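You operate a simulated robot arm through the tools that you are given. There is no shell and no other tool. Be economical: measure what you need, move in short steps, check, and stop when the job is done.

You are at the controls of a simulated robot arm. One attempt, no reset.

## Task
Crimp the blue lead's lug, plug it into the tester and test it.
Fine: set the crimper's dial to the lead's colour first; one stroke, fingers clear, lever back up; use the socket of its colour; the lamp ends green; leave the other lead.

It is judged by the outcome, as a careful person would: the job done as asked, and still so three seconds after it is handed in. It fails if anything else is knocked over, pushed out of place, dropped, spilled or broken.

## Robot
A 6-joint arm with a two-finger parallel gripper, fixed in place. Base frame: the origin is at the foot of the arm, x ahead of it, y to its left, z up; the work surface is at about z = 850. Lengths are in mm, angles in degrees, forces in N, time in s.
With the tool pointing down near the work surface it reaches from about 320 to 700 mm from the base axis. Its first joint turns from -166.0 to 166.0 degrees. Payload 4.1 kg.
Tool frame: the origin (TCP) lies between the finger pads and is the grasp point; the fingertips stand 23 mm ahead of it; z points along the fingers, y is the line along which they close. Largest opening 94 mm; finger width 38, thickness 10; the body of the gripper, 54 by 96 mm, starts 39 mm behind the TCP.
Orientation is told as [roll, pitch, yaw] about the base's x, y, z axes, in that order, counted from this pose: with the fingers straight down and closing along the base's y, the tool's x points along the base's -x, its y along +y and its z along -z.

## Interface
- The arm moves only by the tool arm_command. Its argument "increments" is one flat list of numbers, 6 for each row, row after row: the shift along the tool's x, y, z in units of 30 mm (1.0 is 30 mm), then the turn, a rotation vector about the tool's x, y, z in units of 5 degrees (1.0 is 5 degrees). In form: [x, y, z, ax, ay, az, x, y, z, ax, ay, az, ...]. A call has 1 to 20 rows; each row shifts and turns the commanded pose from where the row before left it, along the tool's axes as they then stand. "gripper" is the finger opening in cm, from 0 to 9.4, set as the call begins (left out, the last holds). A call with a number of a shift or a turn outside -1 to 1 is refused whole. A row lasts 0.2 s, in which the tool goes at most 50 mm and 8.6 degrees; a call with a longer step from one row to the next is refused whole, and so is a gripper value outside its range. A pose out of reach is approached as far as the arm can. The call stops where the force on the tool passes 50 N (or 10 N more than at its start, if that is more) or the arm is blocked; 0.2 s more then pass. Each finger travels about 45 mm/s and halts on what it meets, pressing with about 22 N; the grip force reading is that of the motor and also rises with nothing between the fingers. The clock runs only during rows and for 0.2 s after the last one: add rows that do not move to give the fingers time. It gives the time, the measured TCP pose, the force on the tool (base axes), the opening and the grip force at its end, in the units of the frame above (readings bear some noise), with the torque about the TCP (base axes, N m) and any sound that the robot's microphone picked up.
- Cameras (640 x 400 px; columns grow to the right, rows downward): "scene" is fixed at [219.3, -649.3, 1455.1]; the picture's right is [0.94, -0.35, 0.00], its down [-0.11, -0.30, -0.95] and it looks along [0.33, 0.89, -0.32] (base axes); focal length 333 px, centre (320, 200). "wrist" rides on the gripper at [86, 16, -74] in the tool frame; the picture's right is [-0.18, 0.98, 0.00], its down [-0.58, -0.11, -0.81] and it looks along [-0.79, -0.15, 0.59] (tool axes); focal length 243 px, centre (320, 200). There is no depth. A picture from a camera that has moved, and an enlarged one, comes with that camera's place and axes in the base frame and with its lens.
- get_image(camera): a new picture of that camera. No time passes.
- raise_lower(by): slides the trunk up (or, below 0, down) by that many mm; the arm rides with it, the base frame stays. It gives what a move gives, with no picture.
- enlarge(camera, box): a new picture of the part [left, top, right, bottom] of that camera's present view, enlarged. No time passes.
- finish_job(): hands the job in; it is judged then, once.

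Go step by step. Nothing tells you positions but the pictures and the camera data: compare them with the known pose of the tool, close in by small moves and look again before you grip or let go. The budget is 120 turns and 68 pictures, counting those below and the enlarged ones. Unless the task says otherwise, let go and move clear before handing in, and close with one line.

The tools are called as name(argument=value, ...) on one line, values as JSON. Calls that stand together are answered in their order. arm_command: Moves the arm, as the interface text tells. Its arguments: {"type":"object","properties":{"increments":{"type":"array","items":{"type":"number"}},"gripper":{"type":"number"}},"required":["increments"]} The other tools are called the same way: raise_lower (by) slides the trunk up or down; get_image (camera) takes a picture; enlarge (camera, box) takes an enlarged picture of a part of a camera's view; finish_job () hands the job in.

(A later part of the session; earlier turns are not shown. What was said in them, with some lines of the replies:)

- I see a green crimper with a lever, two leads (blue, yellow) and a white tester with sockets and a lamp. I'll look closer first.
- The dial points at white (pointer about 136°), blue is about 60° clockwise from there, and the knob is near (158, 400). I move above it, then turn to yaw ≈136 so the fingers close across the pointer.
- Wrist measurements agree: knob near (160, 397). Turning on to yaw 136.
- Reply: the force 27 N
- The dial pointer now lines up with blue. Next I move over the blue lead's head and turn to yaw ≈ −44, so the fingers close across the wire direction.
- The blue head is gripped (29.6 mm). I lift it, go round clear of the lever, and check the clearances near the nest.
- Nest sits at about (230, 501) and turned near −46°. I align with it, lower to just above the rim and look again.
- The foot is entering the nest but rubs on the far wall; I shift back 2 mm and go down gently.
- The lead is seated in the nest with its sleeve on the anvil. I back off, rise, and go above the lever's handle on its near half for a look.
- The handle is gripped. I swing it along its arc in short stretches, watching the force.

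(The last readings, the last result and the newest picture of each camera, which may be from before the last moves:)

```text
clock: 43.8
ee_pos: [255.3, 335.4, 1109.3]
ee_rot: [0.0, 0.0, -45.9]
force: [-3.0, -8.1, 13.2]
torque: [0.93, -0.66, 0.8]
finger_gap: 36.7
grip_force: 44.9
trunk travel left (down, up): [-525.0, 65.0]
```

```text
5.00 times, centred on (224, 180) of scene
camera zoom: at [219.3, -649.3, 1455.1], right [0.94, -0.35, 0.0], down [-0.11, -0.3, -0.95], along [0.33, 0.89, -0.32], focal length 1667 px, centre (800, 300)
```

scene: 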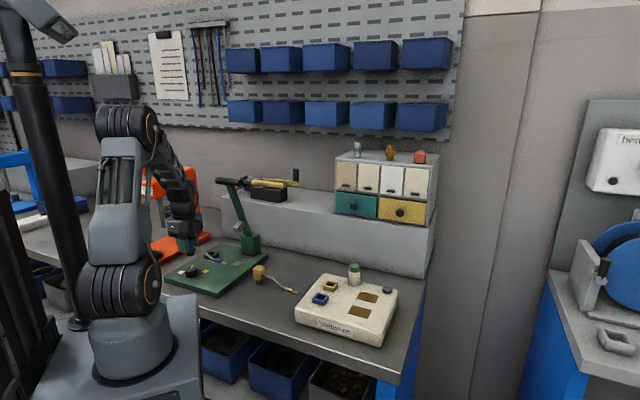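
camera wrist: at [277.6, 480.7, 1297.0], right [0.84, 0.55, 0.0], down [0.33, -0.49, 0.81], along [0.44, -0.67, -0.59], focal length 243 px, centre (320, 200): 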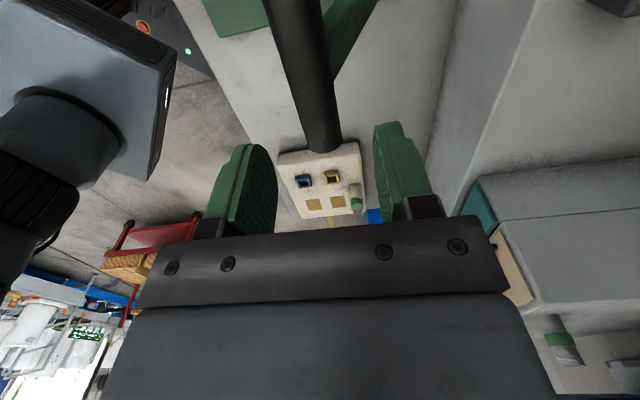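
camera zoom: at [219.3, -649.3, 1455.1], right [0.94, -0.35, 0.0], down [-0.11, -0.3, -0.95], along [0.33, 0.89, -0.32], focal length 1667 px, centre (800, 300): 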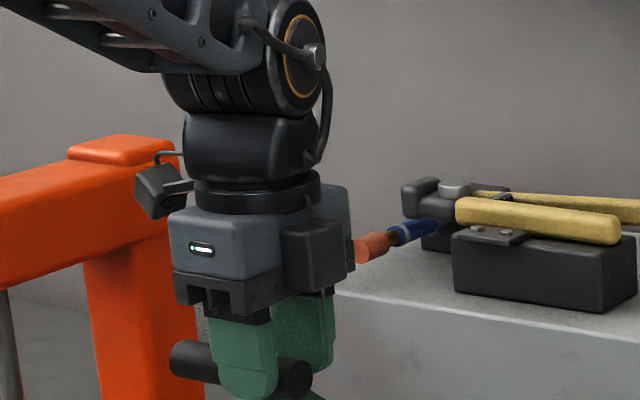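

The opening has grown from 30 to 37, so a finger is probably overlapping the lever arm. I loosen slightly (the bar stays caged), shift 9 mm outward along the bar, and close again.

arm_command(increments=[0, 0, 0, 0, 0, 0, 0, 0, 0, 0, 0, 0, -0.15, 0, 0, 0, 0, 0, -0.15, 0, 0, 0, 0, 0], gripper=4.6)

arm_command(increments=[0, 0, 0, 0, 0, 0, 0, 0, 0, 0, 0, 0, 0, 0, 0, 0, 0, 0], gripper=2.7)

enlarge(camera="scene", box=[170, 160, 298, 240])

```text
clock: 44.8
ee_pos: [263.4, 331.1, 1108.3]
ee_rot: [0.0, -0.1, -46.0]
force: [0.4, -0.5, 0.2]
torque: [-0.01, -0.04, 0.0]
finger_gap: 46.1
grip_force: 0.0
trunk travel left (down, up): [-525.0, 65.0]
```

```text
clock: 45.6
ee_pos: [260.8, 330.6, 1108.8]
ee_rot: [0.1, 0.0, -46.1]
force: [-7.9, -6.3, 3.5]
torque: [-0.06, 0.2, 0.18]
finger_gap: 31.7
grip_force: 4.8
trunk travel left (down, up): [-525.0, 65.0]
```

```text
5.00 times, centred on (234, 200) of scene
camera zoom: at [219.3, -649.3, 1455.1], right [0.94, -0.35, 0.0], down [-0.11, -0.3, -0.95], along [0.33, 0.89, -0.32], focal length 1667 px, centre (750, 200)
```

zoom: 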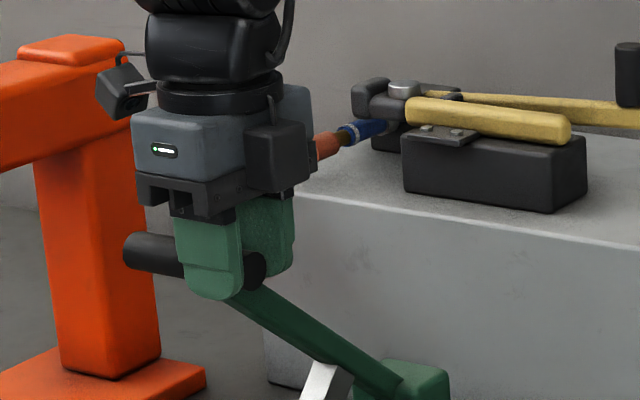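

arm_command(increments=[0, 0, 0, 0, 0, 0, 0, -0.265, 0.283, 0, 0, 0, 0, -0.265, 0.283, 0, 0, 0, 0, -0.24, 0.305, 0, 0, 0, 0, -0.24, 0.305, 0, 0, 0, 0, -0.213, 0.325, 0, 0, 0, 0, -0.213, 0.325, 0, 0, 0, 0, -0.183, 0.342, 0, 0, 0, 0, -0.183, 0.342, 0, 0, 0])

```text
clock: 47.6
ee_pos: [225.6, 294.0, 1032.3]
ee_rot: [-0.1, 0.0, -46.0]
force: [6.1, 4.2, -3.2]
torque: [0.0, 0.02, 0.1]
finger_gap: 30.5
grip_force: 3.9
trunk travel left (down, up): [-525.0, 65.0]
```

arm_command(increments=[0, -0.153, 0.357, 0, 0, 0, 0, -0.153, 0.357, 0, 0, 0, 0, -0.122, 0.368, 0, 0, 0, 0, -0.122, 0.368, 0, 0, 0, 0, -0.088, 0.378, 0, 0, 0, 0, -0.088, 0.378, 0, 0, 0])

enlarge(camera="scene", box=[150, 190, 278, 270])

```text
clock: 49.0
ee_pos: [209.5, 279.9, 964.9]
ee_rot: [0.0, 0.0, -46.0]
force: [11.8, 12.2, -2.6]
torque: [0.22, 0.03, 0.28]
finger_gap: 34.4
grip_force: 8.2
trunk travel left (down, up): [-525.0, 65.0]
```

```text
5.00 times, centred on (214, 230) of scene
camera zoom: at [219.3, -649.3, 1455.1], right [0.94, -0.35, 0.0], down [-0.11, -0.3, -0.95], along [0.33, 0.89, -0.32], focal length 1667 px, centre (850, 50)
```

zoom: 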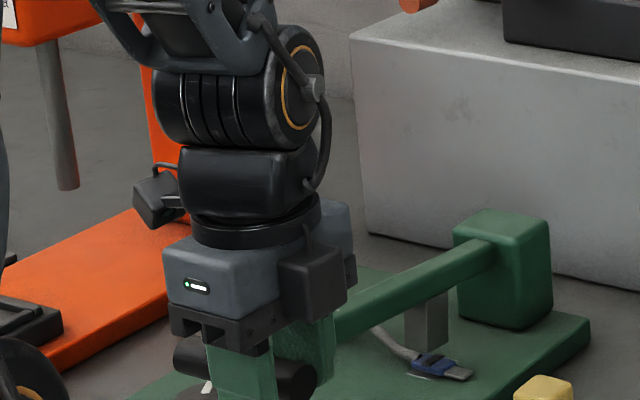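

The hammer is nearly down and the bar sits close to the palm. I keep pressing down in small steps, easing slightly toward the pivot.

arm_command(increments=[0, 0.1, 0.25, 0, 0, 0, 0, 0, 0.3, 0, 0, 0, 0, 0, 0.3, 0, 0, 0])

enlarge(camera="scene", box=[170, 200, 298, 280])

```text
clock: 49.8
ee_pos: [211.3, 281.3, 939.6]
ee_rot: [0.0, 0.0, -46.0]
force: [2.2, 3.7, 3.3]
torque: [0.14, -0.05, 0.06]
finger_gap: 28.9
grip_force: 2.5
trunk travel left (down, up): [-525.0, 65.0]
```

```text
5.00 times, centred on (234, 240) of scene
camera zoom: at [219.3, -649.3, 1455.1], right [0.94, -0.35, 0.0], down [-0.11, -0.3, -0.95], along [0.33, 0.89, -0.32], focal length 1667 px, centre (750, 0)
```

zoom: 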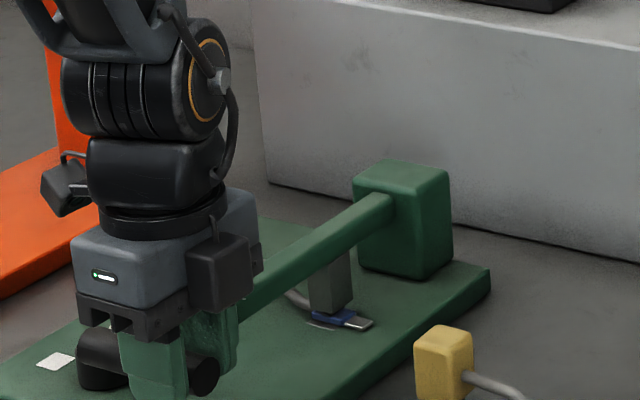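

arm_command(increments=[0, 0, 0.2, 0, 0, 0, 0, 0, 0.2, 0, 0, 0])

```text
clock: 50.4
ee_pos: [211.5, 280.2, 929.5]
ee_rot: [-0.1, 0.0, -46.1]
force: [3.0, 1.6, 2.6]
torque: [0.01, 0.02, -0.01]
finger_gap: 28.7
grip_force: 1.7
trunk travel left (down, up): [-525.0, 65.0]
```

arm_command(increments=[0, 0, 0.15, 0, 0, 0, 0, 0, 0.15, 0, 0, 0, 0, 0, 0.15, 0, 0, 0])

enlarge(camera="scene", box=[190, 210, 286, 270])

```text
clock: 51.2
ee_pos: [211.1, 281.3, 913.9]
ee_rot: [0.0, 0.0, -46.0]
force: [6.1, 1.4, 3.5]
torque: [-0.06, 0.04, 0.03]
finger_gap: 29.1
grip_force: 2.8
trunk travel left (down, up): [-525.0, 65.0]
```

```text
6.67 times, centred on (238, 240) of scene
camera zoom: at [219.3, -649.3, 1455.1], right [0.94, -0.35, 0.0], down [-0.11, -0.3, -0.95], along [0.33, 0.89, -0.32], focal length 2223 px, centre (867, -67)
```

zoom: 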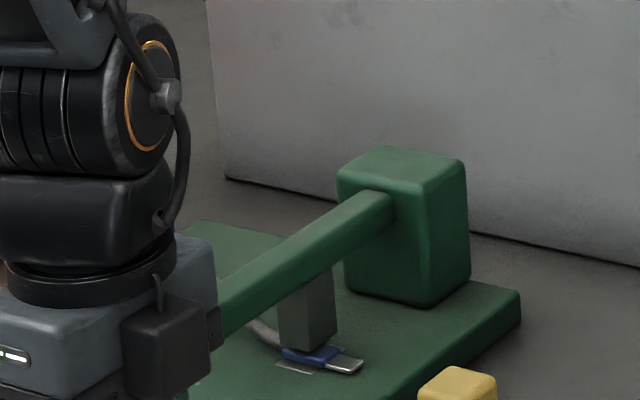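

arm_command(increments=[0, 0, 0.13, 0, 0, 0, 0, 0, 0.13, 0, 0, 0])

```text
clock: 51.8
ee_pos: [211.7, 280.2, 906.4]
ee_rot: [0.0, 0.0, -46.0]
force: [4.3, 3.1, 2.5]
torque: [-0.12, 0.01, 0.08]
finger_gap: 29.3
grip_force: 2.8
trunk travel left (down, up): [-525.0, 65.0]
```

enlarge(camera="scene", box=[170, 220, 282, 290])

```text
5.71 times, centred on (226, 255) of scene
camera zoom: at [219.3, -649.3, 1455.1], right [0.94, -0.35, 0.0], down [-0.11, -0.3, -0.95], along [0.33, 0.89, -0.32], focal length 1905 px, centre (857, -114)
```

zoom: 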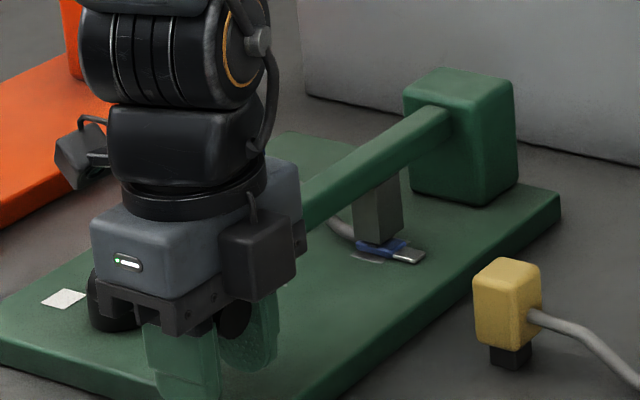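

arm_command(increments=[0, 0, 0.1, 0, 0, 0, 0, 0, 0.07, 0, 0, 0])

```text
clock: 52.4
ee_pos: [212.0, 280.4, 902.0]
ee_rot: [-0.2, 0.1, -46.0]
force: [5.0, 3.2, 3.1]
torque: [-0.08, 0.05, 0.04]
finger_gap: 29.1
grip_force: 3.0
trunk travel left (down, up): [-525.0, 65.0]
```

get_image(camera="wrist")

```text
20 pictures are left
camera wrist: at [161.7, 355.0, 976.6], right [0.84, 0.55, 0.0], down [0.33, -0.49, 0.81], along [0.44, -0.67, -0.59], focal length 243 px, centre (320, 200)
```

wrist: 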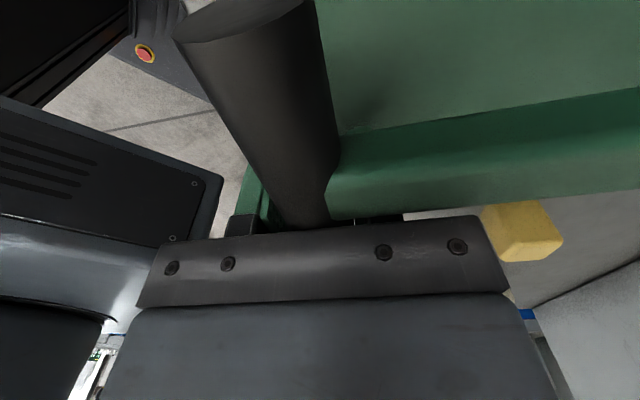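

arm_command(increments=[0, 0, 0.1, 0, 0, 0])

arm_command(increments=[0, 0, 0.1, 0, 0, 0])

```text
clock: 52.8
ee_pos: [210.9, 280.6, 900.7]
ee_rot: [0.2, 0.1, -46.0]
force: [3.9, 0.0, 23.7]
torque: [0.14, 0.04, 0.07]
finger_gap: 29.2
grip_force: 2.3
trunk travel left (down, up): [-525.0, 65.0]
```

```text
clock: 53.2
ee_pos: [211.9, 281.8, 899.9]
ee_rot: [0.7, 0.3, -46.0]
force: [-2.4, -9.7, 32.3]
torque: [0.32, -0.33, 0.02]
finger_gap: 28.5
grip_force: 2.4
trunk travel left (down, up): [-525.0, 65.0]
stopped in row 1: the force on the tool passed its limit at 54 N (the readings are from after the stop); the commanded pose is now the measured one
```

enlarge(camera="scene", box=[216, 226, 280, 266])

```text
10.00 times, centred on (248, 246) of scene
camera zoom: at [219.3, -649.3, 1455.1], right [0.94, -0.35, 0.0], down [-0.11, -0.3, -0.95], along [0.33, 0.89, -0.32], focal length 3334 px, centre (1040, -260)
```

zoom: 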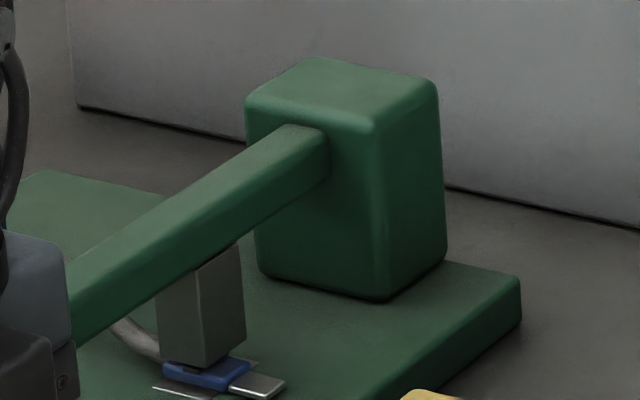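

The sleeve is pressed flat and the lever has bottomed out. I re-grip the bar at the pads and swing the lever back up along the arc.

arm_command(increments=[0, 0, -0.1, 0, 0, 0, 0, 0, 0, 0, 0, 0, 0, 0, -0.35, 0, 0, 0, 0, 0, -0.35, 0, 0, 0], gripper=4.4)

arm_command(increments=[0, 0, 0, 0, 0, 0, 0, 0, 0, 0, 0, 0, 0, 0, 0, 0, 0, 0, 0, 0, 0, 0, 0, 0], gripper=1.5)

```text
clock: 54.2
ee_pos: [211.6, 282.0, 923.0]
ee_rot: [0.4, 0.2, -46.0]
force: [2.7, -1.9, 0.2]
torque: [-0.01, 0.0, -0.09]
finger_gap: 44.3
grip_force: 0.1
trunk travel left (down, up): [-525.0, 65.0]
```

```text
clock: 55.2
ee_pos: [212.7, 282.0, 922.4]
ee_rot: [0.5, 0.2, -45.9]
force: [7.0, 0.8, -0.8]
torque: [-0.01, -0.06, 1.51]
finger_gap: 23.6
grip_force: 44.5
trunk travel left (down, up): [-525.0, 65.0]
```

arm_command(increments=[0, 0.02, 0.0, 0, 0, 0, 0, 0.016, -0.367, 0, 0, 0, 0, 0.016, -0.367, 0, 0, 0, 0, 0.048, -0.365, 0, 0, 0, 0, 0.048, -0.365, 0, 0, 0])

enlarge(camera="scene", box=[170, 210, 282, 280])

```text
clock: 56.4
ee_pos: [215.1, 285.1, 966.3]
ee_rot: [0.5, 0.1, -46.1]
force: [-1.1, -0.2, -4.5]
torque: [0.15, 0.49, 1.48]
finger_gap: 24.2
grip_force: 44.7
trunk travel left (down, up): [-525.0, 65.0]
```

```text
5.71 times, centred on (226, 245) of scene
camera zoom: at [219.3, -649.3, 1455.1], right [0.94, -0.35, 0.0], down [-0.11, -0.3, -0.95], along [0.33, 0.89, -0.32], focal length 1905 px, centre (857, -57)
```

zoom: 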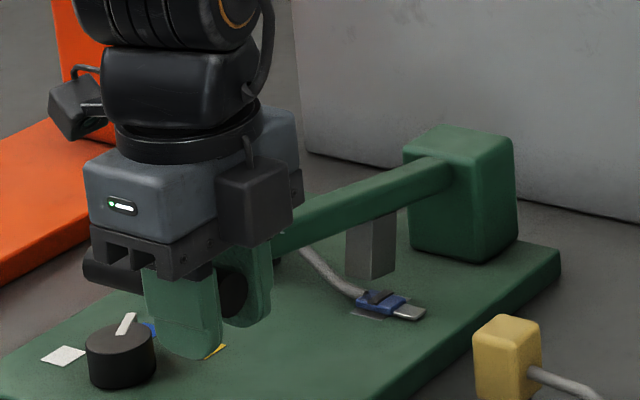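

The sleeve shows the crimp dent and the lever follows. Continuing up the arc.

arm_command(increments=[0, 0.08, -0.36, 0, 0, 0, 0, 0.08, -0.36, 0, 0, 0, 0, 0.11, -0.35, 0, 0, 0, 0, 0.11, -0.35, 0, 0, 0, 0, 0.14, -0.34, 0, 0, 0, 0, 0.14, -0.34, 0, 0, 0, 0, 0.17, -0.327, 0, 0, 0, 0, 0.17, -0.327, 0, 0, 0, 0, 0.197, -0.31, 0, 0, 0, 0, 0.197, -0.31, 0, 0, 0, 0, 0.225, -0.292, 0, 0, 0, 0, 0.225, -0.292, 0, 0, 0, 0, 0.248, -0.272, 0, 0, 0, 0, 0.248, -0.272, 0, 0, 0])

```text
clock: 59.4
ee_pos: [264.2, 332.2, 1104.3]
ee_rot: [0.7, 0.1, -46.0]
force: [-15.9, -8.2, 9.8]
torque: [0.15, 0.67, 1.52]
finger_gap: 24.0
grip_force: 45.0
trunk travel left (down, up): [-525.0, 65.0]
```

arm_command(increments=[0, 0.272, -0.248, 0, 0, 0, 0, 0.272, -0.248, 0, 0, 0, 0, 0.292, -0.225, 0, 0, 0, 0, 0.292, -0.225, 0, 0, 0, 0, 0.31, -0.197, 0, 0, 0, 0, 0.31, -0.197, 0, 0, 0])

arm_command(increments=[0, 0.327, -0.17, 0, 0, 0, 0, 0.327, -0.17, 0, 0, 0, 0, 0.3, -0.13, 0, 0, 0])

```text
clock: 60.8
ee_pos: [298.9, 369.0, 1144.2]
ee_rot: [0.7, 0.1, -46.0]
force: [-16.8, 1.7, 9.3]
torque: [0.15, 0.51, 1.54]
finger_gap: 23.6
grip_force: 45.3
trunk travel left (down, up): [-525.0, 65.0]
```

```text
clock: 61.6
ee_pos: [321.0, 389.6, 1158.6]
ee_rot: [0.6, 0.0, -46.0]
force: [-15.0, 4.5, 9.2]
torque: [0.14, 0.49, 1.54]
finger_gap: 23.8
grip_force: 44.9
trunk travel left (down, up): [-525.0, 65.0]
```

arm_command(increments=[0, 0.26, -0.12, 0, 0, 0, 0, 0.26, -0.11, 0, 0, 0])

enlarge(camera="scene", box=[180, 130, 300, 260])

```text
clock: 62.2
ee_pos: [331.7, 401.1, 1163.9]
ee_rot: [0.4, 0.1, -46.1]
force: [-13.3, 4.8, 4.9]
torque: [0.19, 0.48, 1.48]
finger_gap: 23.9
grip_force: 44.8
trunk travel left (down, up): [-525.0, 65.0]
```

```text
3.08 times, centred on (240, 195) of scene
camera zoom: at [219.3, -649.3, 1455.1], right [0.94, -0.35, 0.0], down [-0.11, -0.3, -0.95], along [0.33, 0.89, -0.32], focal length 1026 px, centre (566, 215)
```

zoom: 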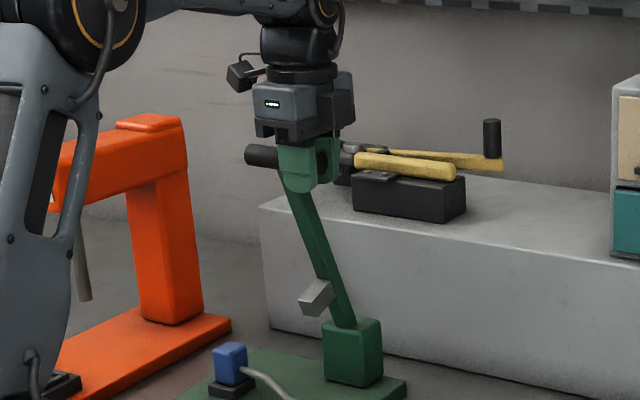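

arm_command(increments=[0, 0.08, -0.02, 0, 0, 0, 0, 0, 0, 0, 0, 0])

arm_command(increments=[0, 0, 0, 0, 0, 0, 0, 0, 0, 0, 0, 0, 0, 0, 0, 0, 0, 0, 0, 0, -1, 0, 0, 0, 0, 0, -1, 0, 0, 0, 0, 0, -1, 0, 0, 0, 0, 0, -1, 0, 0, 0], gripper=5.6)

arm_command(increments=[0.964, -0.682, 0, 0, 0, 0, 0.964, -0.682, 0, 0, 0, 0, 0.964, -0.682, 0, 0, 0, 0, 0.964, -0.682, 0, 0, 0, 0, 0.964, -0.682, 0, 0, 0, 0, 0, 0, 0.933, 0, 0, 0, 0, 0, 0.933, 0, 0, 0, 0, 0, 0.933, 0, 0, 0, 0, 0, 0.933, 0, 0, 0, 0, 0, 0.933, 0, 0, 0, 0, 0, 0.933, 0, 0, 0, 0, 0, 0.933, 0, 0, 0, 0, 0, 0.933, 0, 0, 0, 0, 0, 0.933, 0, 0, 0, 0, 0, 0.933, 0, 0, 0, 0, 0, 0.933, 0, 0, 0])

enlarge(camera="scene", box=[180, 160, 300, 270])

```text
clock: 62.8
ee_pos: [331.4, 399.5, 1163.2]
ee_rot: [0.3, 0.0, -46.0]
force: [-21.5, -3.7, -2.0]
torque: [0.08, 0.13, 1.46]
finger_gap: 23.8
grip_force: 45.1
trunk travel left (down, up): [-525.0, 65.0]
```

```text
clock: 64.4
ee_pos: [336.0, 401.3, 1286.2]
ee_rot: [0.4, 0.1, -46.0]
force: [-0.3, 0.3, -0.9]
torque: [0.04, 0.02, 0.0]
finger_gap: 56.0
grip_force: 0.1
trunk travel left (down, up): [-525.0, 65.0]
```

```text
clock: 67.8
ee_pos: [164.2, 435.0, 974.8]
ee_rot: [0.6, 0.0, -46.0]
force: [0.3, -0.6, -0.5]
torque: [-0.01, 0.0, -0.06]
finger_gap: 56.0
grip_force: 0.1
trunk travel left (down, up): [-525.0, 65.0]
```

```text
3.64 times, centred on (240, 215) of scene
camera zoom: at [219.3, -649.3, 1455.1], right [0.94, -0.35, 0.0], down [-0.11, -0.3, -0.95], along [0.33, 0.89, -0.32], focal length 1212 px, centre (611, 146)
```

zoom: 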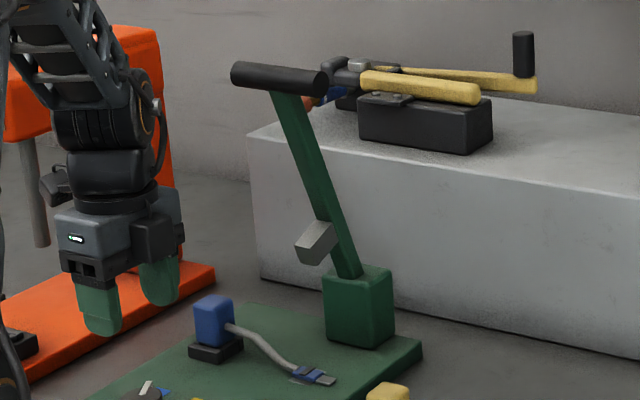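

The lever stays up. Now back to the head in the nest along the same path.

arm_command(increments=[0, 0, 0, 0.083, -0.086, 0, 0.035, 0.8, 0, 0, 0, 0, 0.035, 0.8, 0, 0, 0, 0, 0.035, 0.8, 0, 0, 0, 0, 0.035, 0.8, 0, 0, 0, 0, 0, 0, 0.7, 0, 0, 0, 0, 0, 0.7, 0, 0, 0])

get_image(camera="wrist")

```text
clock: 69.4
ee_pos: [228.1, 504.3, 933.8]
ee_rot: [0.0, -0.2, -46.1]
force: [-0.4, 0.1, -0.5]
torque: [0.03, 0.0, -0.01]
finger_gap: 56.1
grip_force: 0.0
trunk travel left (down, up): [-525.0, 65.0]
```

```text
15 pictures are left
camera wrist: at [178.7, 579.2, 1007.4], right [0.84, 0.55, 0.0], down [0.32, -0.49, 0.81], along [0.45, -0.68, -0.59], focal length 243 px, centre (320, 200)
```

wrist: 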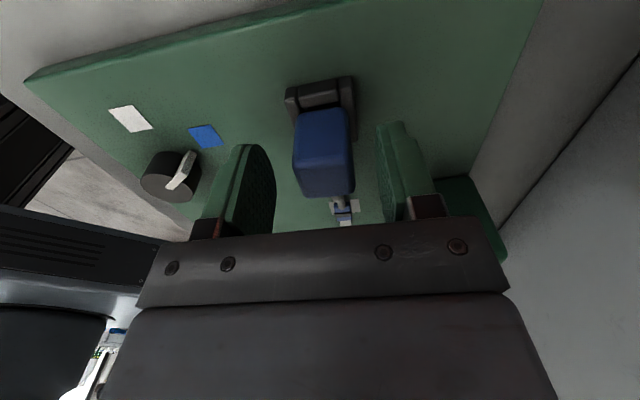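

Centred on the head. I shift 1.5 mm, lower to the former grip height (911), close, then lift slightly.

arm_command(increments=[-0.03, 0.06, 0.38, 0, 0, 0, 0, 0, 0.38, 0, 0, 0])

arm_command(increments=[0, 0, 0, 0, 0, 0, 0, 0, 0, 0, 0, 0, 0, 0, 0, 0, 0, 0, 0, 0, 0, 0, 0, 0], gripper=2.0)

arm_command(increments=[0, 0, -0.3, 0, 0, 0, 0, 0, -0.6, 0, 0, 0, 0, 0, -0.6, 0, 0, 0, 0, 0, -0.6, 0, 0, 0])

enlarge(camera="scene", box=[186, 200, 282, 260])

```text
clock: 70.0
ee_pos: [230.7, 505.2, 910.3]
ee_rot: [0.0, -0.3, -46.0]
force: [-0.8, 0.6, -0.8]
torque: [0.0, 0.0, -0.01]
finger_gap: 56.0
grip_force: 0.0
trunk travel left (down, up): [-525.0, 65.0]
```

```text
clock: 71.0
ee_pos: [230.4, 506.4, 910.2]
ee_rot: [0.0, -0.3, -46.1]
force: [-1.0, 0.3, 0.0]
torque: [0.02, 0.03, -0.02]
finger_gap: 29.7
grip_force: 22.0
trunk travel left (down, up): [-525.0, 65.0]
```

```text
clock: 72.0
ee_pos: [230.9, 505.2, 975.0]
ee_rot: [0.0, -0.3, -46.0]
force: [0.0, 0.7, -1.5]
torque: [0.02, 0.03, 0.02]
finger_gap: 29.8
grip_force: 22.0
trunk travel left (down, up): [-525.0, 65.0]
```

```text
6.67 times, centred on (234, 230) of scene
camera zoom: at [219.3, -649.3, 1455.1], right [0.94, -0.35, 0.0], down [-0.11, -0.3, -0.95], along [0.33, 0.89, -0.32], focal length 2223 px, centre (893, 0)
```

zoom: 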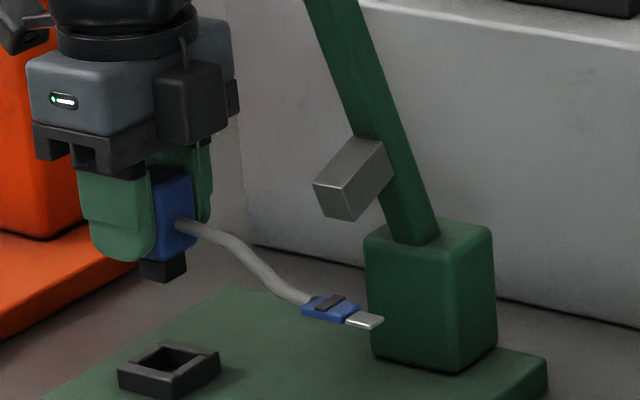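

The crimp looks good: the sleeve shows a dark dent. I carry the lead back out the same way and across to the tester.

arm_command(increments=[0, -0.833, 0, 0, 0, 0, 0, -0.833, 0, 0, 0, 0, 0, -0.833, 0, 0, 0, 0, 0, -0.833, 0, 0, 0, 0, 0, 0, -0.72, 0, 0, 0, 0, 0, -0.72, 0, 0, 0, 0, 0, -0.72, 0, 0, 0, -1, 0, 0, 0, 0, 0, -1, 0, 0, 0, 0, 0, -1, 0, 0, 0, 0, 0, -1, 0, 0, 0, 0, 0, -1, 0, 0, 0, 0, 0, -1, 0, 0, 0, 0, 0, -1, 0, 0, 0, 0, 0, -1, 0, 0, 0, 0, 0, -1, 0, 0, 0, 0, 0, -1, 0, 0, 0, 0, 0, -1, 0, 0, 0, 0, 0, -1, 0, 0, 0, 0, 0])

arm_command(increments=[-0.9, 0, 0, 0, 0, 0, -0.9, 0, 0, 0, 0, 0, -0.9, 0, 0, 0, 0, 0, -0.9, 0, 0, 0, 0, 0])

enlarge(camera="wrist", box=[220, 0, 460, 150])

```text
clock: 76.0
ee_pos: [409.9, 176.2, 1039.1]
ee_rot: [0.0, -0.2, -46.0]
force: [0.0, -0.4, -0.8]
torque: [0.03, -0.02, 0.04]
finger_gap: 29.7
grip_force: 21.8
trunk travel left (down, up): [-525.0, 65.0]
```

```text
clock: 77.0
ee_pos: [482.6, 99.3, 1041.3]
ee_rot: [-0.1, -0.3, -46.0]
force: [0.4, 0.4, -1.9]
torque: [0.04, 0.0, -0.02]
finger_gap: 29.7
grip_force: 22.1
trunk travel left (down, up): [-525.0, 65.0]
```

```text
2.67 times, centred on (340, 75) of wrist
camera zoom: at [433.5, 173.3, 1116.1], right [0.84, 0.55, 0.0], down [0.32, -0.49, 0.81], along [0.45, -0.68, -0.59], focal length 647 px, centre (267, 533)
```

zoom: 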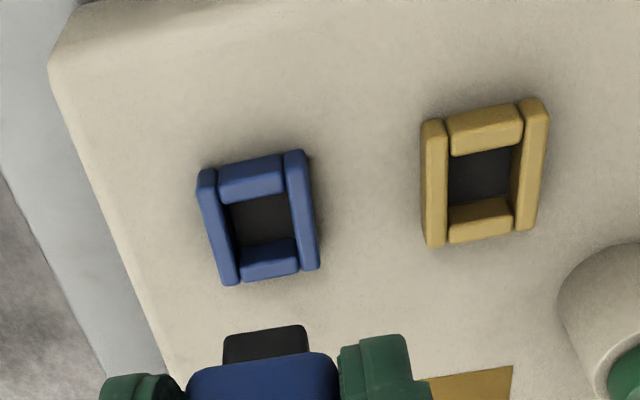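

Blue socket measured near (493, 81), rim z≈911. I align above it and lower to just clear of the rim.

arm_command(increments=[-0.335, -0.092, 0, 0, 0, 0, -0.335, -0.092, 0, 0, 0, 0.05, 0, 0, 0.8, 0, 0, 0, 0, 0, 0.8, 0, 0, 0, 0, 0, 0.95, 0, 0, 0])

enlarge(camera="wrist", box=[240, 40, 400, 140])

enlarge(camera="scene", box=[290, 240, 402, 310])

```text
clock: 78.2
ee_pos: [493.4, 81.1, 965.0]
ee_rot: [0.0, -0.4, -46.3]
force: [0.2, -0.3, -0.1]
torque: [0.01, 0.05, -0.02]
finger_gap: 29.6
grip_force: 22.3
trunk travel left (down, up): [-525.0, 65.0]
```

```text
4.00 times, centred on (320, 90) of wrist
camera zoom: at [444.2, 156.4, 1039.1], right [0.84, 0.55, 0.0], down [0.32, -0.49, 0.81], along [0.44, -0.68, -0.59], focal length 970 px, centre (320, 640)
```

zoom: 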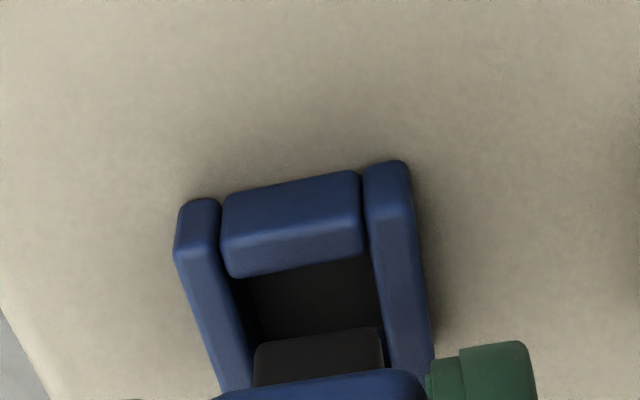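

```text
5.71 times, centred on (346, 275) of scene
camera zoom: at [219.3, -649.3, 1455.1], right [0.94, -0.35, 0.0], down [-0.11, -0.3, -0.95], along [0.33, 0.89, -0.32], focal length 1905 px, centre (171, -229)
```

zoom: 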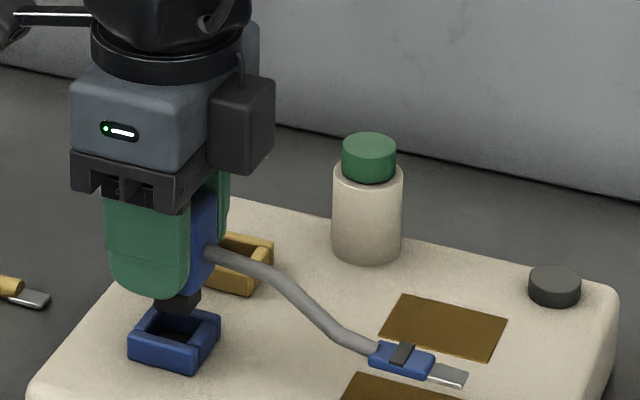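

arm_command(increments=[0, -0.093, 0, 0, 0, 0, 0, 0, 0.3, 0, 0, 0, 0, 0, 0.25, 0, 0, 0])

```text
clock: 79.0
ee_pos: [491.9, 80.2, 946.8]
ee_rot: [0.0, -0.3, -46.3]
force: [1.2, 3.6, -1.2]
torque: [0.18, -0.01, 0.06]
finger_gap: 29.8
grip_force: 22.4
trunk travel left (down, up): [-525.0, 65.0]
```

arm_command(increments=[0.02, 0.025, 0.08, 0, 0, 0, 0, 0, 0.08, 0, 0, 0])

enlarge(camera="scene", box=[290, 250, 402, 320])

```text
clock: 79.6
ee_pos: [489.8, 80.4, 945.1]
ee_rot: [0.1, -0.4, -46.2]
force: [0.4, 0.0, -0.2]
torque: [0.02, -0.01, 0.06]
finger_gap: 29.7
grip_force: 21.7
trunk travel left (down, up): [-525.0, 65.0]
```

```text
5.71 times, centred on (346, 285) of scene
camera zoom: at [219.3, -649.3, 1455.1], right [0.94, -0.35, 0.0], down [-0.11, -0.3, -0.95], along [0.33, 0.89, -0.32], focal length 1905 px, centre (171, -286)
```

zoom: 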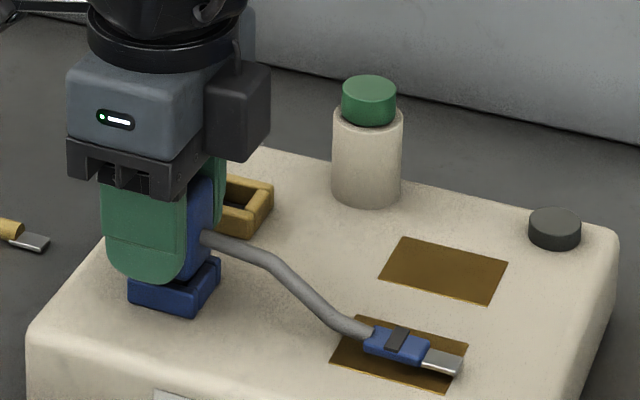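

arm_command(increments=[0, 0, 0.07, 0, 0, 0, 0, 0, 0.07, 0, 0, 0])

```text
clock: 80.2
ee_pos: [492.5, 81.2, 941.4]
ee_rot: [0.2, -0.4, -46.1]
force: [2.3, 5.2, 15.7]
torque: [0.17, 0.38, -0.06]
finger_gap: 29.8
grip_force: 22.0
trunk travel left (down, up): [-525.0, 65.0]
heard: snap
```

It snapped in. I release and rise, then look.

arm_command(increments=[0, 0, 0, 0, 0, 0, 0, 0, 0, 0, 0, 0, 0, 0, 0, 0, 0, 0, 0, 0, -0.5, 0, 0, 0, 0, 0, -0.9, 0, 0, 0, 0, 0, -0.9, 0, 0, 0], gripper=5.6)

enlarge(camera="scene", box=[290, 250, 402, 320])

```text
clock: 81.6
ee_pos: [490.8, 82.4, 1010.1]
ee_rot: [0.0, -0.3, -46.3]
force: [0.2, 0.2, -0.2]
torque: [-0.02, -0.03, -0.03]
finger_gap: 55.8
grip_force: 0.0
trunk travel left (down, up): [-525.0, 65.0]
```

```text
5.71 times, centred on (346, 285) of scene
camera zoom: at [219.3, -649.3, 1455.1], right [0.94, -0.35, 0.0], down [-0.11, -0.3, -0.95], along [0.33, 0.89, -0.32], focal length 1905 px, centre (171, -286)
```

zoom: 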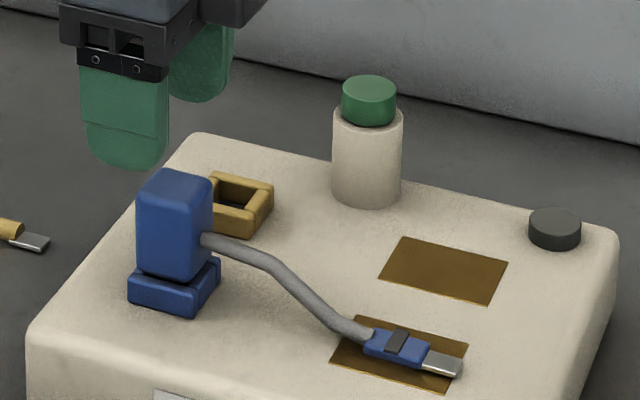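

The blue lead is plugged in with its lug on the pad. I close the fingers and turn to yaw ≈44, away from the lamp, to press the button.

arm_command(increments=[0, 0, -0.85, 0, 0, 0, 0, 0, -0.85, 0, 0, 0, 0, 0, 0, 0, 0, -1, 0, 0, 0, 0, 0, -1, 0, 0, 0, 0, 0, -1, 0, 0, 0, 0, 0, -1, 0, 0, 0, 0, 0, -1, 0, 0, 0, 0, 0, -1, 0, 0, 0, 0, 0, -1, 0, 0, 0, 0, 0, -1, 0, 0, 0, 0, 0, -1, 0, 0, 0, 0, 0, -1, 0, 0, 0, 0, 0, -1, 0, 0, 0, 0, 0, -1, 0, 0, 0, 0, 0, -1, 0, 0, 0, 0, 0, -1, 0, 0, 0, 0, 0, -1, 0, 0, 0, 0, 0, -1, 0, 0, 0, 0, 0, -1, 0, 0, 0, 0, 0, -1], gripper=0)

```text
clock: 85.8
ee_pos: [491.6, 80.7, 1060.6]
ee_rot: [-0.3, 0.0, 43.7]
force: [0.0, 0.8, -0.4]
torque: [0.0, 0.02, 0.01]
finger_gap: 0.0
grip_force: 21.9
trunk travel left (down, up): [-525.0, 65.0]
```

arm_command(increments=[-0.68, -0.85, 0, 0, 0, 0, -0.68, -0.85, 0, 0, 0, 0, -0.68, -0.85, 0, 0, 0, 0, -0.68, -0.85, 0, 0, 0, 0, -0.68, -0.85, 0, 0, 0, 0, -0.68, -0.85, 0, 0, 0, 0, 0, 0, 0.8, 0, 0, 0, 0, 0, 0.8, 0, 0, 0, 0, 0, 0.8, 0, 0, 0])

get_image(camera="wrist")

enlarge(camera="scene", box=[320, 230, 432, 300])

```text
clock: 87.8
ee_pos: [687.2, 53.5, 988.2]
ee_rot: [-0.4, 0.0, 43.7]
force: [0.1, 0.4, 0.2]
torque: [-0.01, -0.01, 0.04]
finger_gap: 0.0
grip_force: 21.9
trunk travel left (down, up): [-525.0, 65.0]
```

```text
8 pictures are left
camera wrist: at [612.2, 6.1, 1062.1], right [-0.55, 0.84, -0.01], down [0.49, 0.33, 0.81], along [0.68, 0.44, -0.59], focal length 243 px, centre (320, 200)
```

wrist: 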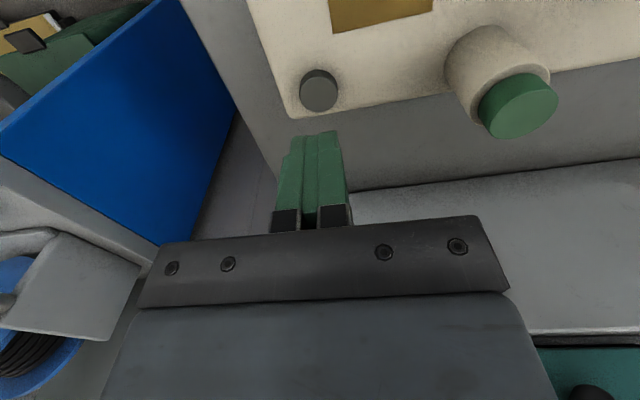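

```text
5.71 times, centred on (376, 265) of scene
camera zoom: at [219.3, -649.3, 1455.1], right [0.94, -0.35, 0.0], down [-0.11, -0.3, -0.95], along [0.33, 0.89, -0.32], focal length 1905 px, centre (0, -171)
```

zoom: 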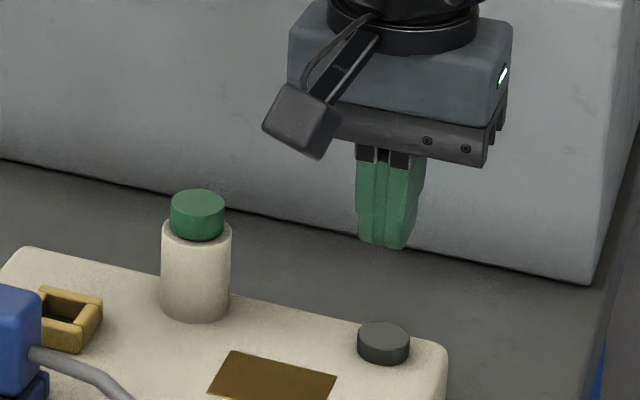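

Fingertips are centred over the button. Going down and pressing gently.

arm_command(increments=[-0.04, 0, 0.8, 0, 0, 0, 0, 0, 0.8, 0, 0, 0])

arm_command(increments=[0, 0, 0.1, 0, 0, 0, 0, 0, 0.1, 0, 0, 0])

```text
clock: 88.4
ee_pos: [688.1, 54.3, 940.0]
ee_rot: [-0.3, 0.0, 43.6]
force: [-0.1, -0.5, -0.2]
torque: [-0.03, 0.01, 0.03]
finger_gap: 0.0
grip_force: 21.8
trunk travel left (down, up): [-525.0, 65.0]
```

```text
clock: 89.0
ee_pos: [688.4, 53.7, 934.4]
ee_rot: [-0.3, 0.0, 43.7]
force: [0.3, -0.1, 0.2]
torque: [0.01, 0.02, 0.02]
finger_gap: 0.2
grip_force: 21.8
trunk travel left (down, up): [-525.0, 65.0]
```

arm_command(increments=[0, 0, 0.07, 0, 0, 0, 0, 0, 0.07, 0, 0, 0])

```text
clock: 89.6
ee_pos: [686.0, 55.0, 931.1]
ee_rot: [-0.4, 0.0, 43.6]
force: [-1.0, 0.3, 0.2]
torque: [-0.01, -0.06, 0.02]
finger_gap: 0.1
grip_force: 22.2
trunk travel left (down, up): [-525.0, 65.0]
```

arm_command(increments=[0, 0, 0.07, 0, 0, 0, 0, 0, 0.07, 0, 0, 0])

enlarge(camera="scene", box=[320, 230, 432, 300])

```text
clock: 90.2
ee_pos: [687.5, 54.8, 926.1]
ee_rot: [-0.3, 0.0, 43.7]
force: [0.4, -0.2, 0.7]
torque: [0.02, -0.01, 0.02]
finger_gap: 0.0
grip_force: 21.7
trunk travel left (down, up): [-525.0, 65.0]
```

```text
5.71 times, centred on (376, 265) of scene
camera zoom: at [219.3, -649.3, 1455.1], right [0.94, -0.35, 0.0], down [-0.11, -0.3, -0.95], along [0.33, 0.89, -0.32], focal length 1905 px, centre (0, -171)
```

zoom: 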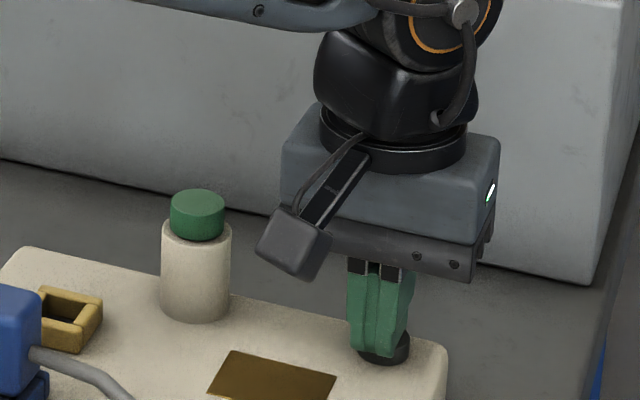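

arm_command(increments=[0, 0, 0.07, 0, 0, 0])

arm_command(increments=[0, 0, 0.07, 0, 0, 0])

```text
clock: 90.6
ee_pos: [686.9, 54.1, 924.3]
ee_rot: [-0.3, 0.0, 43.7]
force: [-1.4, 0.0, -0.7]
torque: [0.02, 0.0, 0.03]
finger_gap: 0.0
grip_force: 21.8
trunk travel left (down, up): [-525.0, 65.0]
```

```text
clock: 91.0
ee_pos: [687.4, 54.8, 923.6]
ee_rot: [-0.4, -0.1, 43.7]
force: [-1.7, 0.6, 5.0]
torque: [-0.05, 0.1, 0.0]
finger_gap: 0.0
grip_force: 21.8
trunk travel left (down, up): [-525.0, 65.0]
```

Contact now (5 N). Pressing a little further.

arm_command(increments=[0, 0, 0.07, 0, 0, 0, 0, 0, 0.05, 0, 0, 0])

enlarge(camera="scene", box=[320, 230, 432, 300])

```text
clock: 91.6
ee_pos: [686.4, 55.3, 922.6]
ee_rot: [-0.6, -0.4, 43.7]
force: [-1.5, 0.2, 27.5]
torque: [-0.26, 0.46, 0.0]
finger_gap: 0.1
grip_force: 21.3
trunk travel left (down, up): [-525.0, 65.0]
```

```text
5.71 times, centred on (376, 265) of scene
camera zoom: at [219.3, -649.3, 1455.1], right [0.94, -0.35, 0.0], down [-0.11, -0.3, -0.95], along [0.33, 0.89, -0.32], focal length 1905 px, centre (0, -171)
```

zoom: 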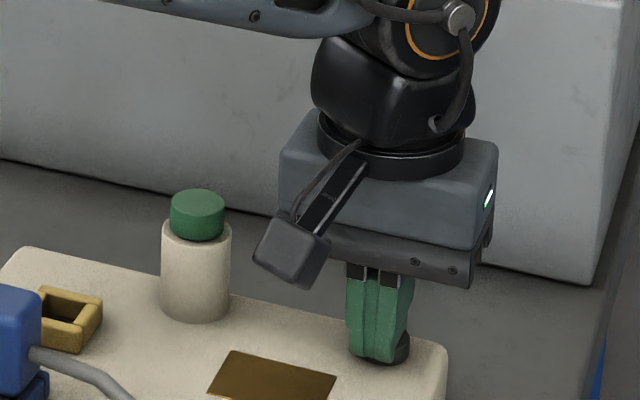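

enlarge(camera="scene", box=[345, 250, 409, 300])

```text
8.00 times, centred on (377, 275) of scene
camera zoom: at [219.3, -649.3, 1455.1], right [0.94, -0.35, 0.0], down [-0.11, -0.3, -0.95], along [0.33, 0.89, -0.32], focal length 2667 px, centre (-136, -400)
```

zoom: 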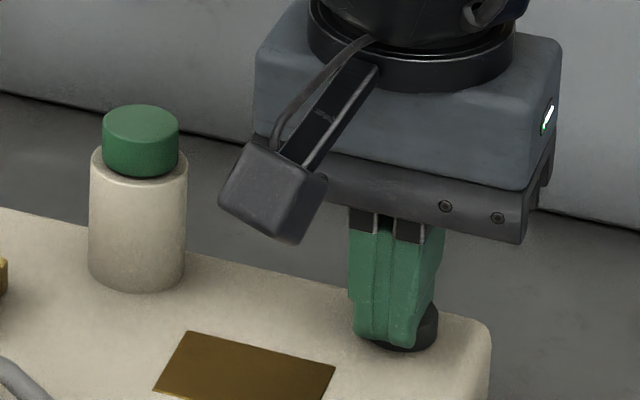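

arm_command(increments=[0, 0, -0.3, 0, 0, 0, 0, 0, -0.8, 0, 0, 0, 0, 0, -0.9, 0, 0, 0, 0, 0, -0.9, 0, 0, 0])

enlarge(camera="wrist", box=[200, 0, 640, 200])

```text
clock: 92.6
ee_pos: [686.3, 55.4, 1004.4]
ee_rot: [-0.3, 0.0, 43.7]
force: [-0.5, 0.5, -0.3]
torque: [-0.01, -0.03, 0.0]
finger_gap: 0.2
grip_force: 22.0
trunk travel left (down, up): [-525.0, 65.0]
```

```text
1.45 times, centred on (420, 100) of wrist
camera zoom: at [611.3, 9.0, 1079.5], right [-0.55, 0.84, 0.0], down [0.49, 0.33, 0.81], along [0.68, 0.44, -0.59], focal length 353 px, centre (174, 346)
```

zoom: 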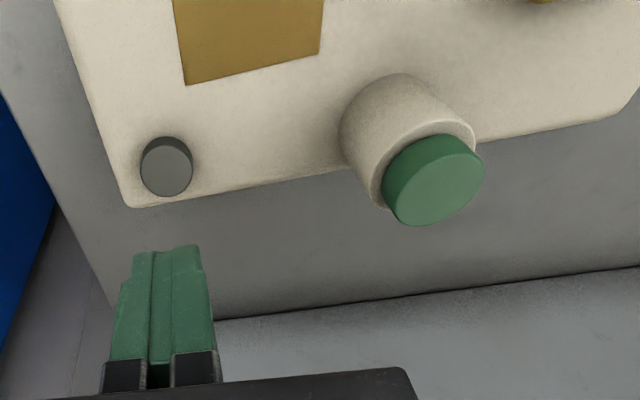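

Pressing the grey disc changed nothing, so the green cap on the post looks like the push-button and the grey disc the unlit lamp. The cap is near (616, 123), top z≈960; I move over it and press.

arm_command(increments=[0, 0, -0.8, 0, 0, 0, 0.03, 0.8125, 0, 0, 0, 0, 0.03, 0.8125, 0, 0, 0, 0, 0.03, 0.8125, 0, 0, 0, 0, 0.03, 0.8125, 0, 0, 0, 0, 0, 0, 0.7, 0, 0, 0, 0, 0, 0.2, 0, 0, 0])

enlarge(camera="scene", box=[310, 230, 422, 300])

```text
clock: 94.2
ee_pos: [617.7, 121.4, 1000.6]
ee_rot: [-0.3, 0.0, 43.7]
force: [-0.3, 0.3, 0.1]
torque: [-0.02, 0.0, 0.01]
finger_gap: 0.2
grip_force: 22.4
trunk travel left (down, up): [-525.0, 65.0]
```

```text
5.71 times, centred on (366, 265) of scene
camera zoom: at [219.3, -649.3, 1455.1], right [0.94, -0.35, 0.0], down [-0.11, -0.3, -0.95], along [0.33, 0.89, -0.32], focal length 1905 px, centre (57, -171)
```

zoom: 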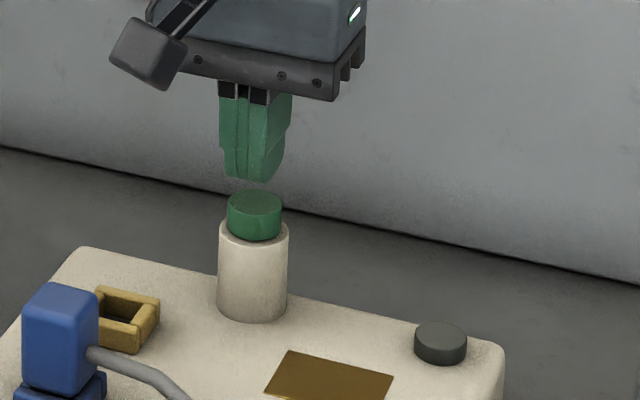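

Fingertips are over the cap. Pressing down in small steps.

arm_command(increments=[0.03, 0.05, 0.25, 0, 0, 0, 0, 0, 0.2, 0, 0, 0])

arm_command(increments=[0, 0, 0.1, 0, 0, 0, 0, 0, 0.1, 0, 0, 0])

```text
clock: 94.8
ee_pos: [615.2, 123.2, 987.2]
ee_rot: [-0.3, 0.0, 43.7]
force: [-0.5, -0.4, 0.3]
torque: [-0.02, 0.01, 0.02]
finger_gap: 0.2
grip_force: 21.4
trunk travel left (down, up): [-525.0, 65.0]
```

```text
clock: 95.4
ee_pos: [615.6, 124.0, 981.3]
ee_rot: [-0.3, -0.1, 43.7]
force: [0.5, 0.7, 2.6]
torque: [0.0, -0.03, -0.05]
finger_gap: 0.0
grip_force: 22.2
trunk travel left (down, up): [-525.0, 65.0]
```

arm_command(increments=[0, 0, 0.1, 0, 0, 0])

arm_command(increments=[0, 0, 0.1, 0, 0, 0])

```text
clock: 95.8
ee_pos: [615.4, 124.8, 978.9]
ee_rot: [-0.2, -0.1, 43.7]
force: [0.7, 1.3, 3.6]
torque: [0.03, 0.01, 0.01]
finger_gap: 0.0
grip_force: 22.0
trunk travel left (down, up): [-525.0, 65.0]
heard: click
```

```text
clock: 96.2
ee_pos: [614.8, 122.7, 978.3]
ee_rot: [-0.4, -0.2, 43.7]
force: [-1.2, 0.8, 15.0]
torque: [-0.01, 0.1, 0.06]
finger_gap: 0.0
grip_force: 22.0
trunk travel left (down, up): [-525.0, 65.0]
```

A click: the button was pressed. I hold for a moment, lift off, and look at the lamp.

arm_command(increments=[0, 0, 0, 0, 0, 0, 0, 0, -0.3, 0, 0, 0, 0, 0, -0.8, 0, 0, 0, 0, 0, -0.9, 0, 0, 0, 0, 0, -0.9, 0, 0, 0, 0, 0, -0.9, 0, 0, 0])

enlarge(camera="scene", box=[290, 250, 402, 320])

```text
clock: 97.6
ee_pos: [613.9, 123.9, 1089.5]
ee_rot: [-0.3, 0.1, 43.8]
force: [-0.9, -0.1, 0.2]
torque: [-0.01, -0.01, 0.0]
finger_gap: 0.0
grip_force: 21.9
trunk travel left (down, up): [-525.0, 65.0]
```

```text
5.71 times, centred on (346, 285) of scene
camera zoom: at [219.3, -649.3, 1455.1], right [0.94, -0.35, 0.0], down [-0.11, -0.3, -0.95], along [0.33, 0.89, -0.32], focal length 1905 px, centre (171, -286)
```

zoom: 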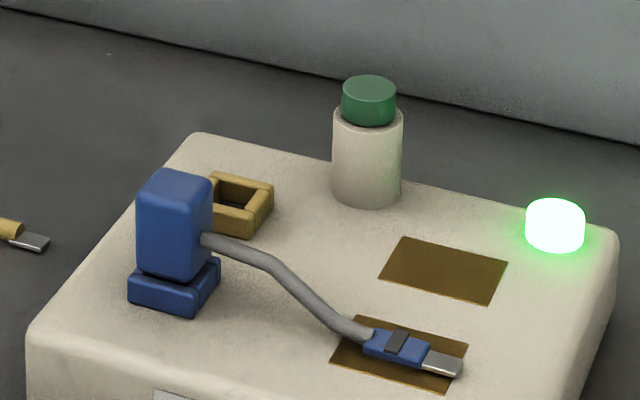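

The lamp glows green. One last look at the whole scene before handing in.

get_image(camera="scene")

```text
0 pictures are left
```

scene: 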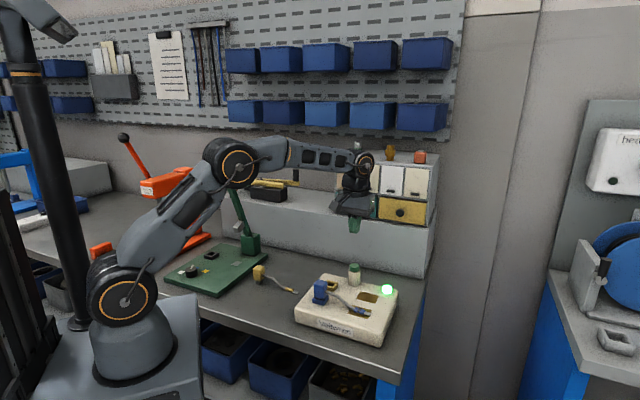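

The lamp is green, the lever is up, the yellow lead hasn't moved, and the arm is clear.

finish_job()

```text
The job is handed in.
```

The blue lead's lug is crimped in one stroke with the dial on blue, it is plugged into the blue socket, and the tester lamp shows green; before finding the green push-button I pressed the unlit lamp by mistake (about 27 N), with no visible effect.
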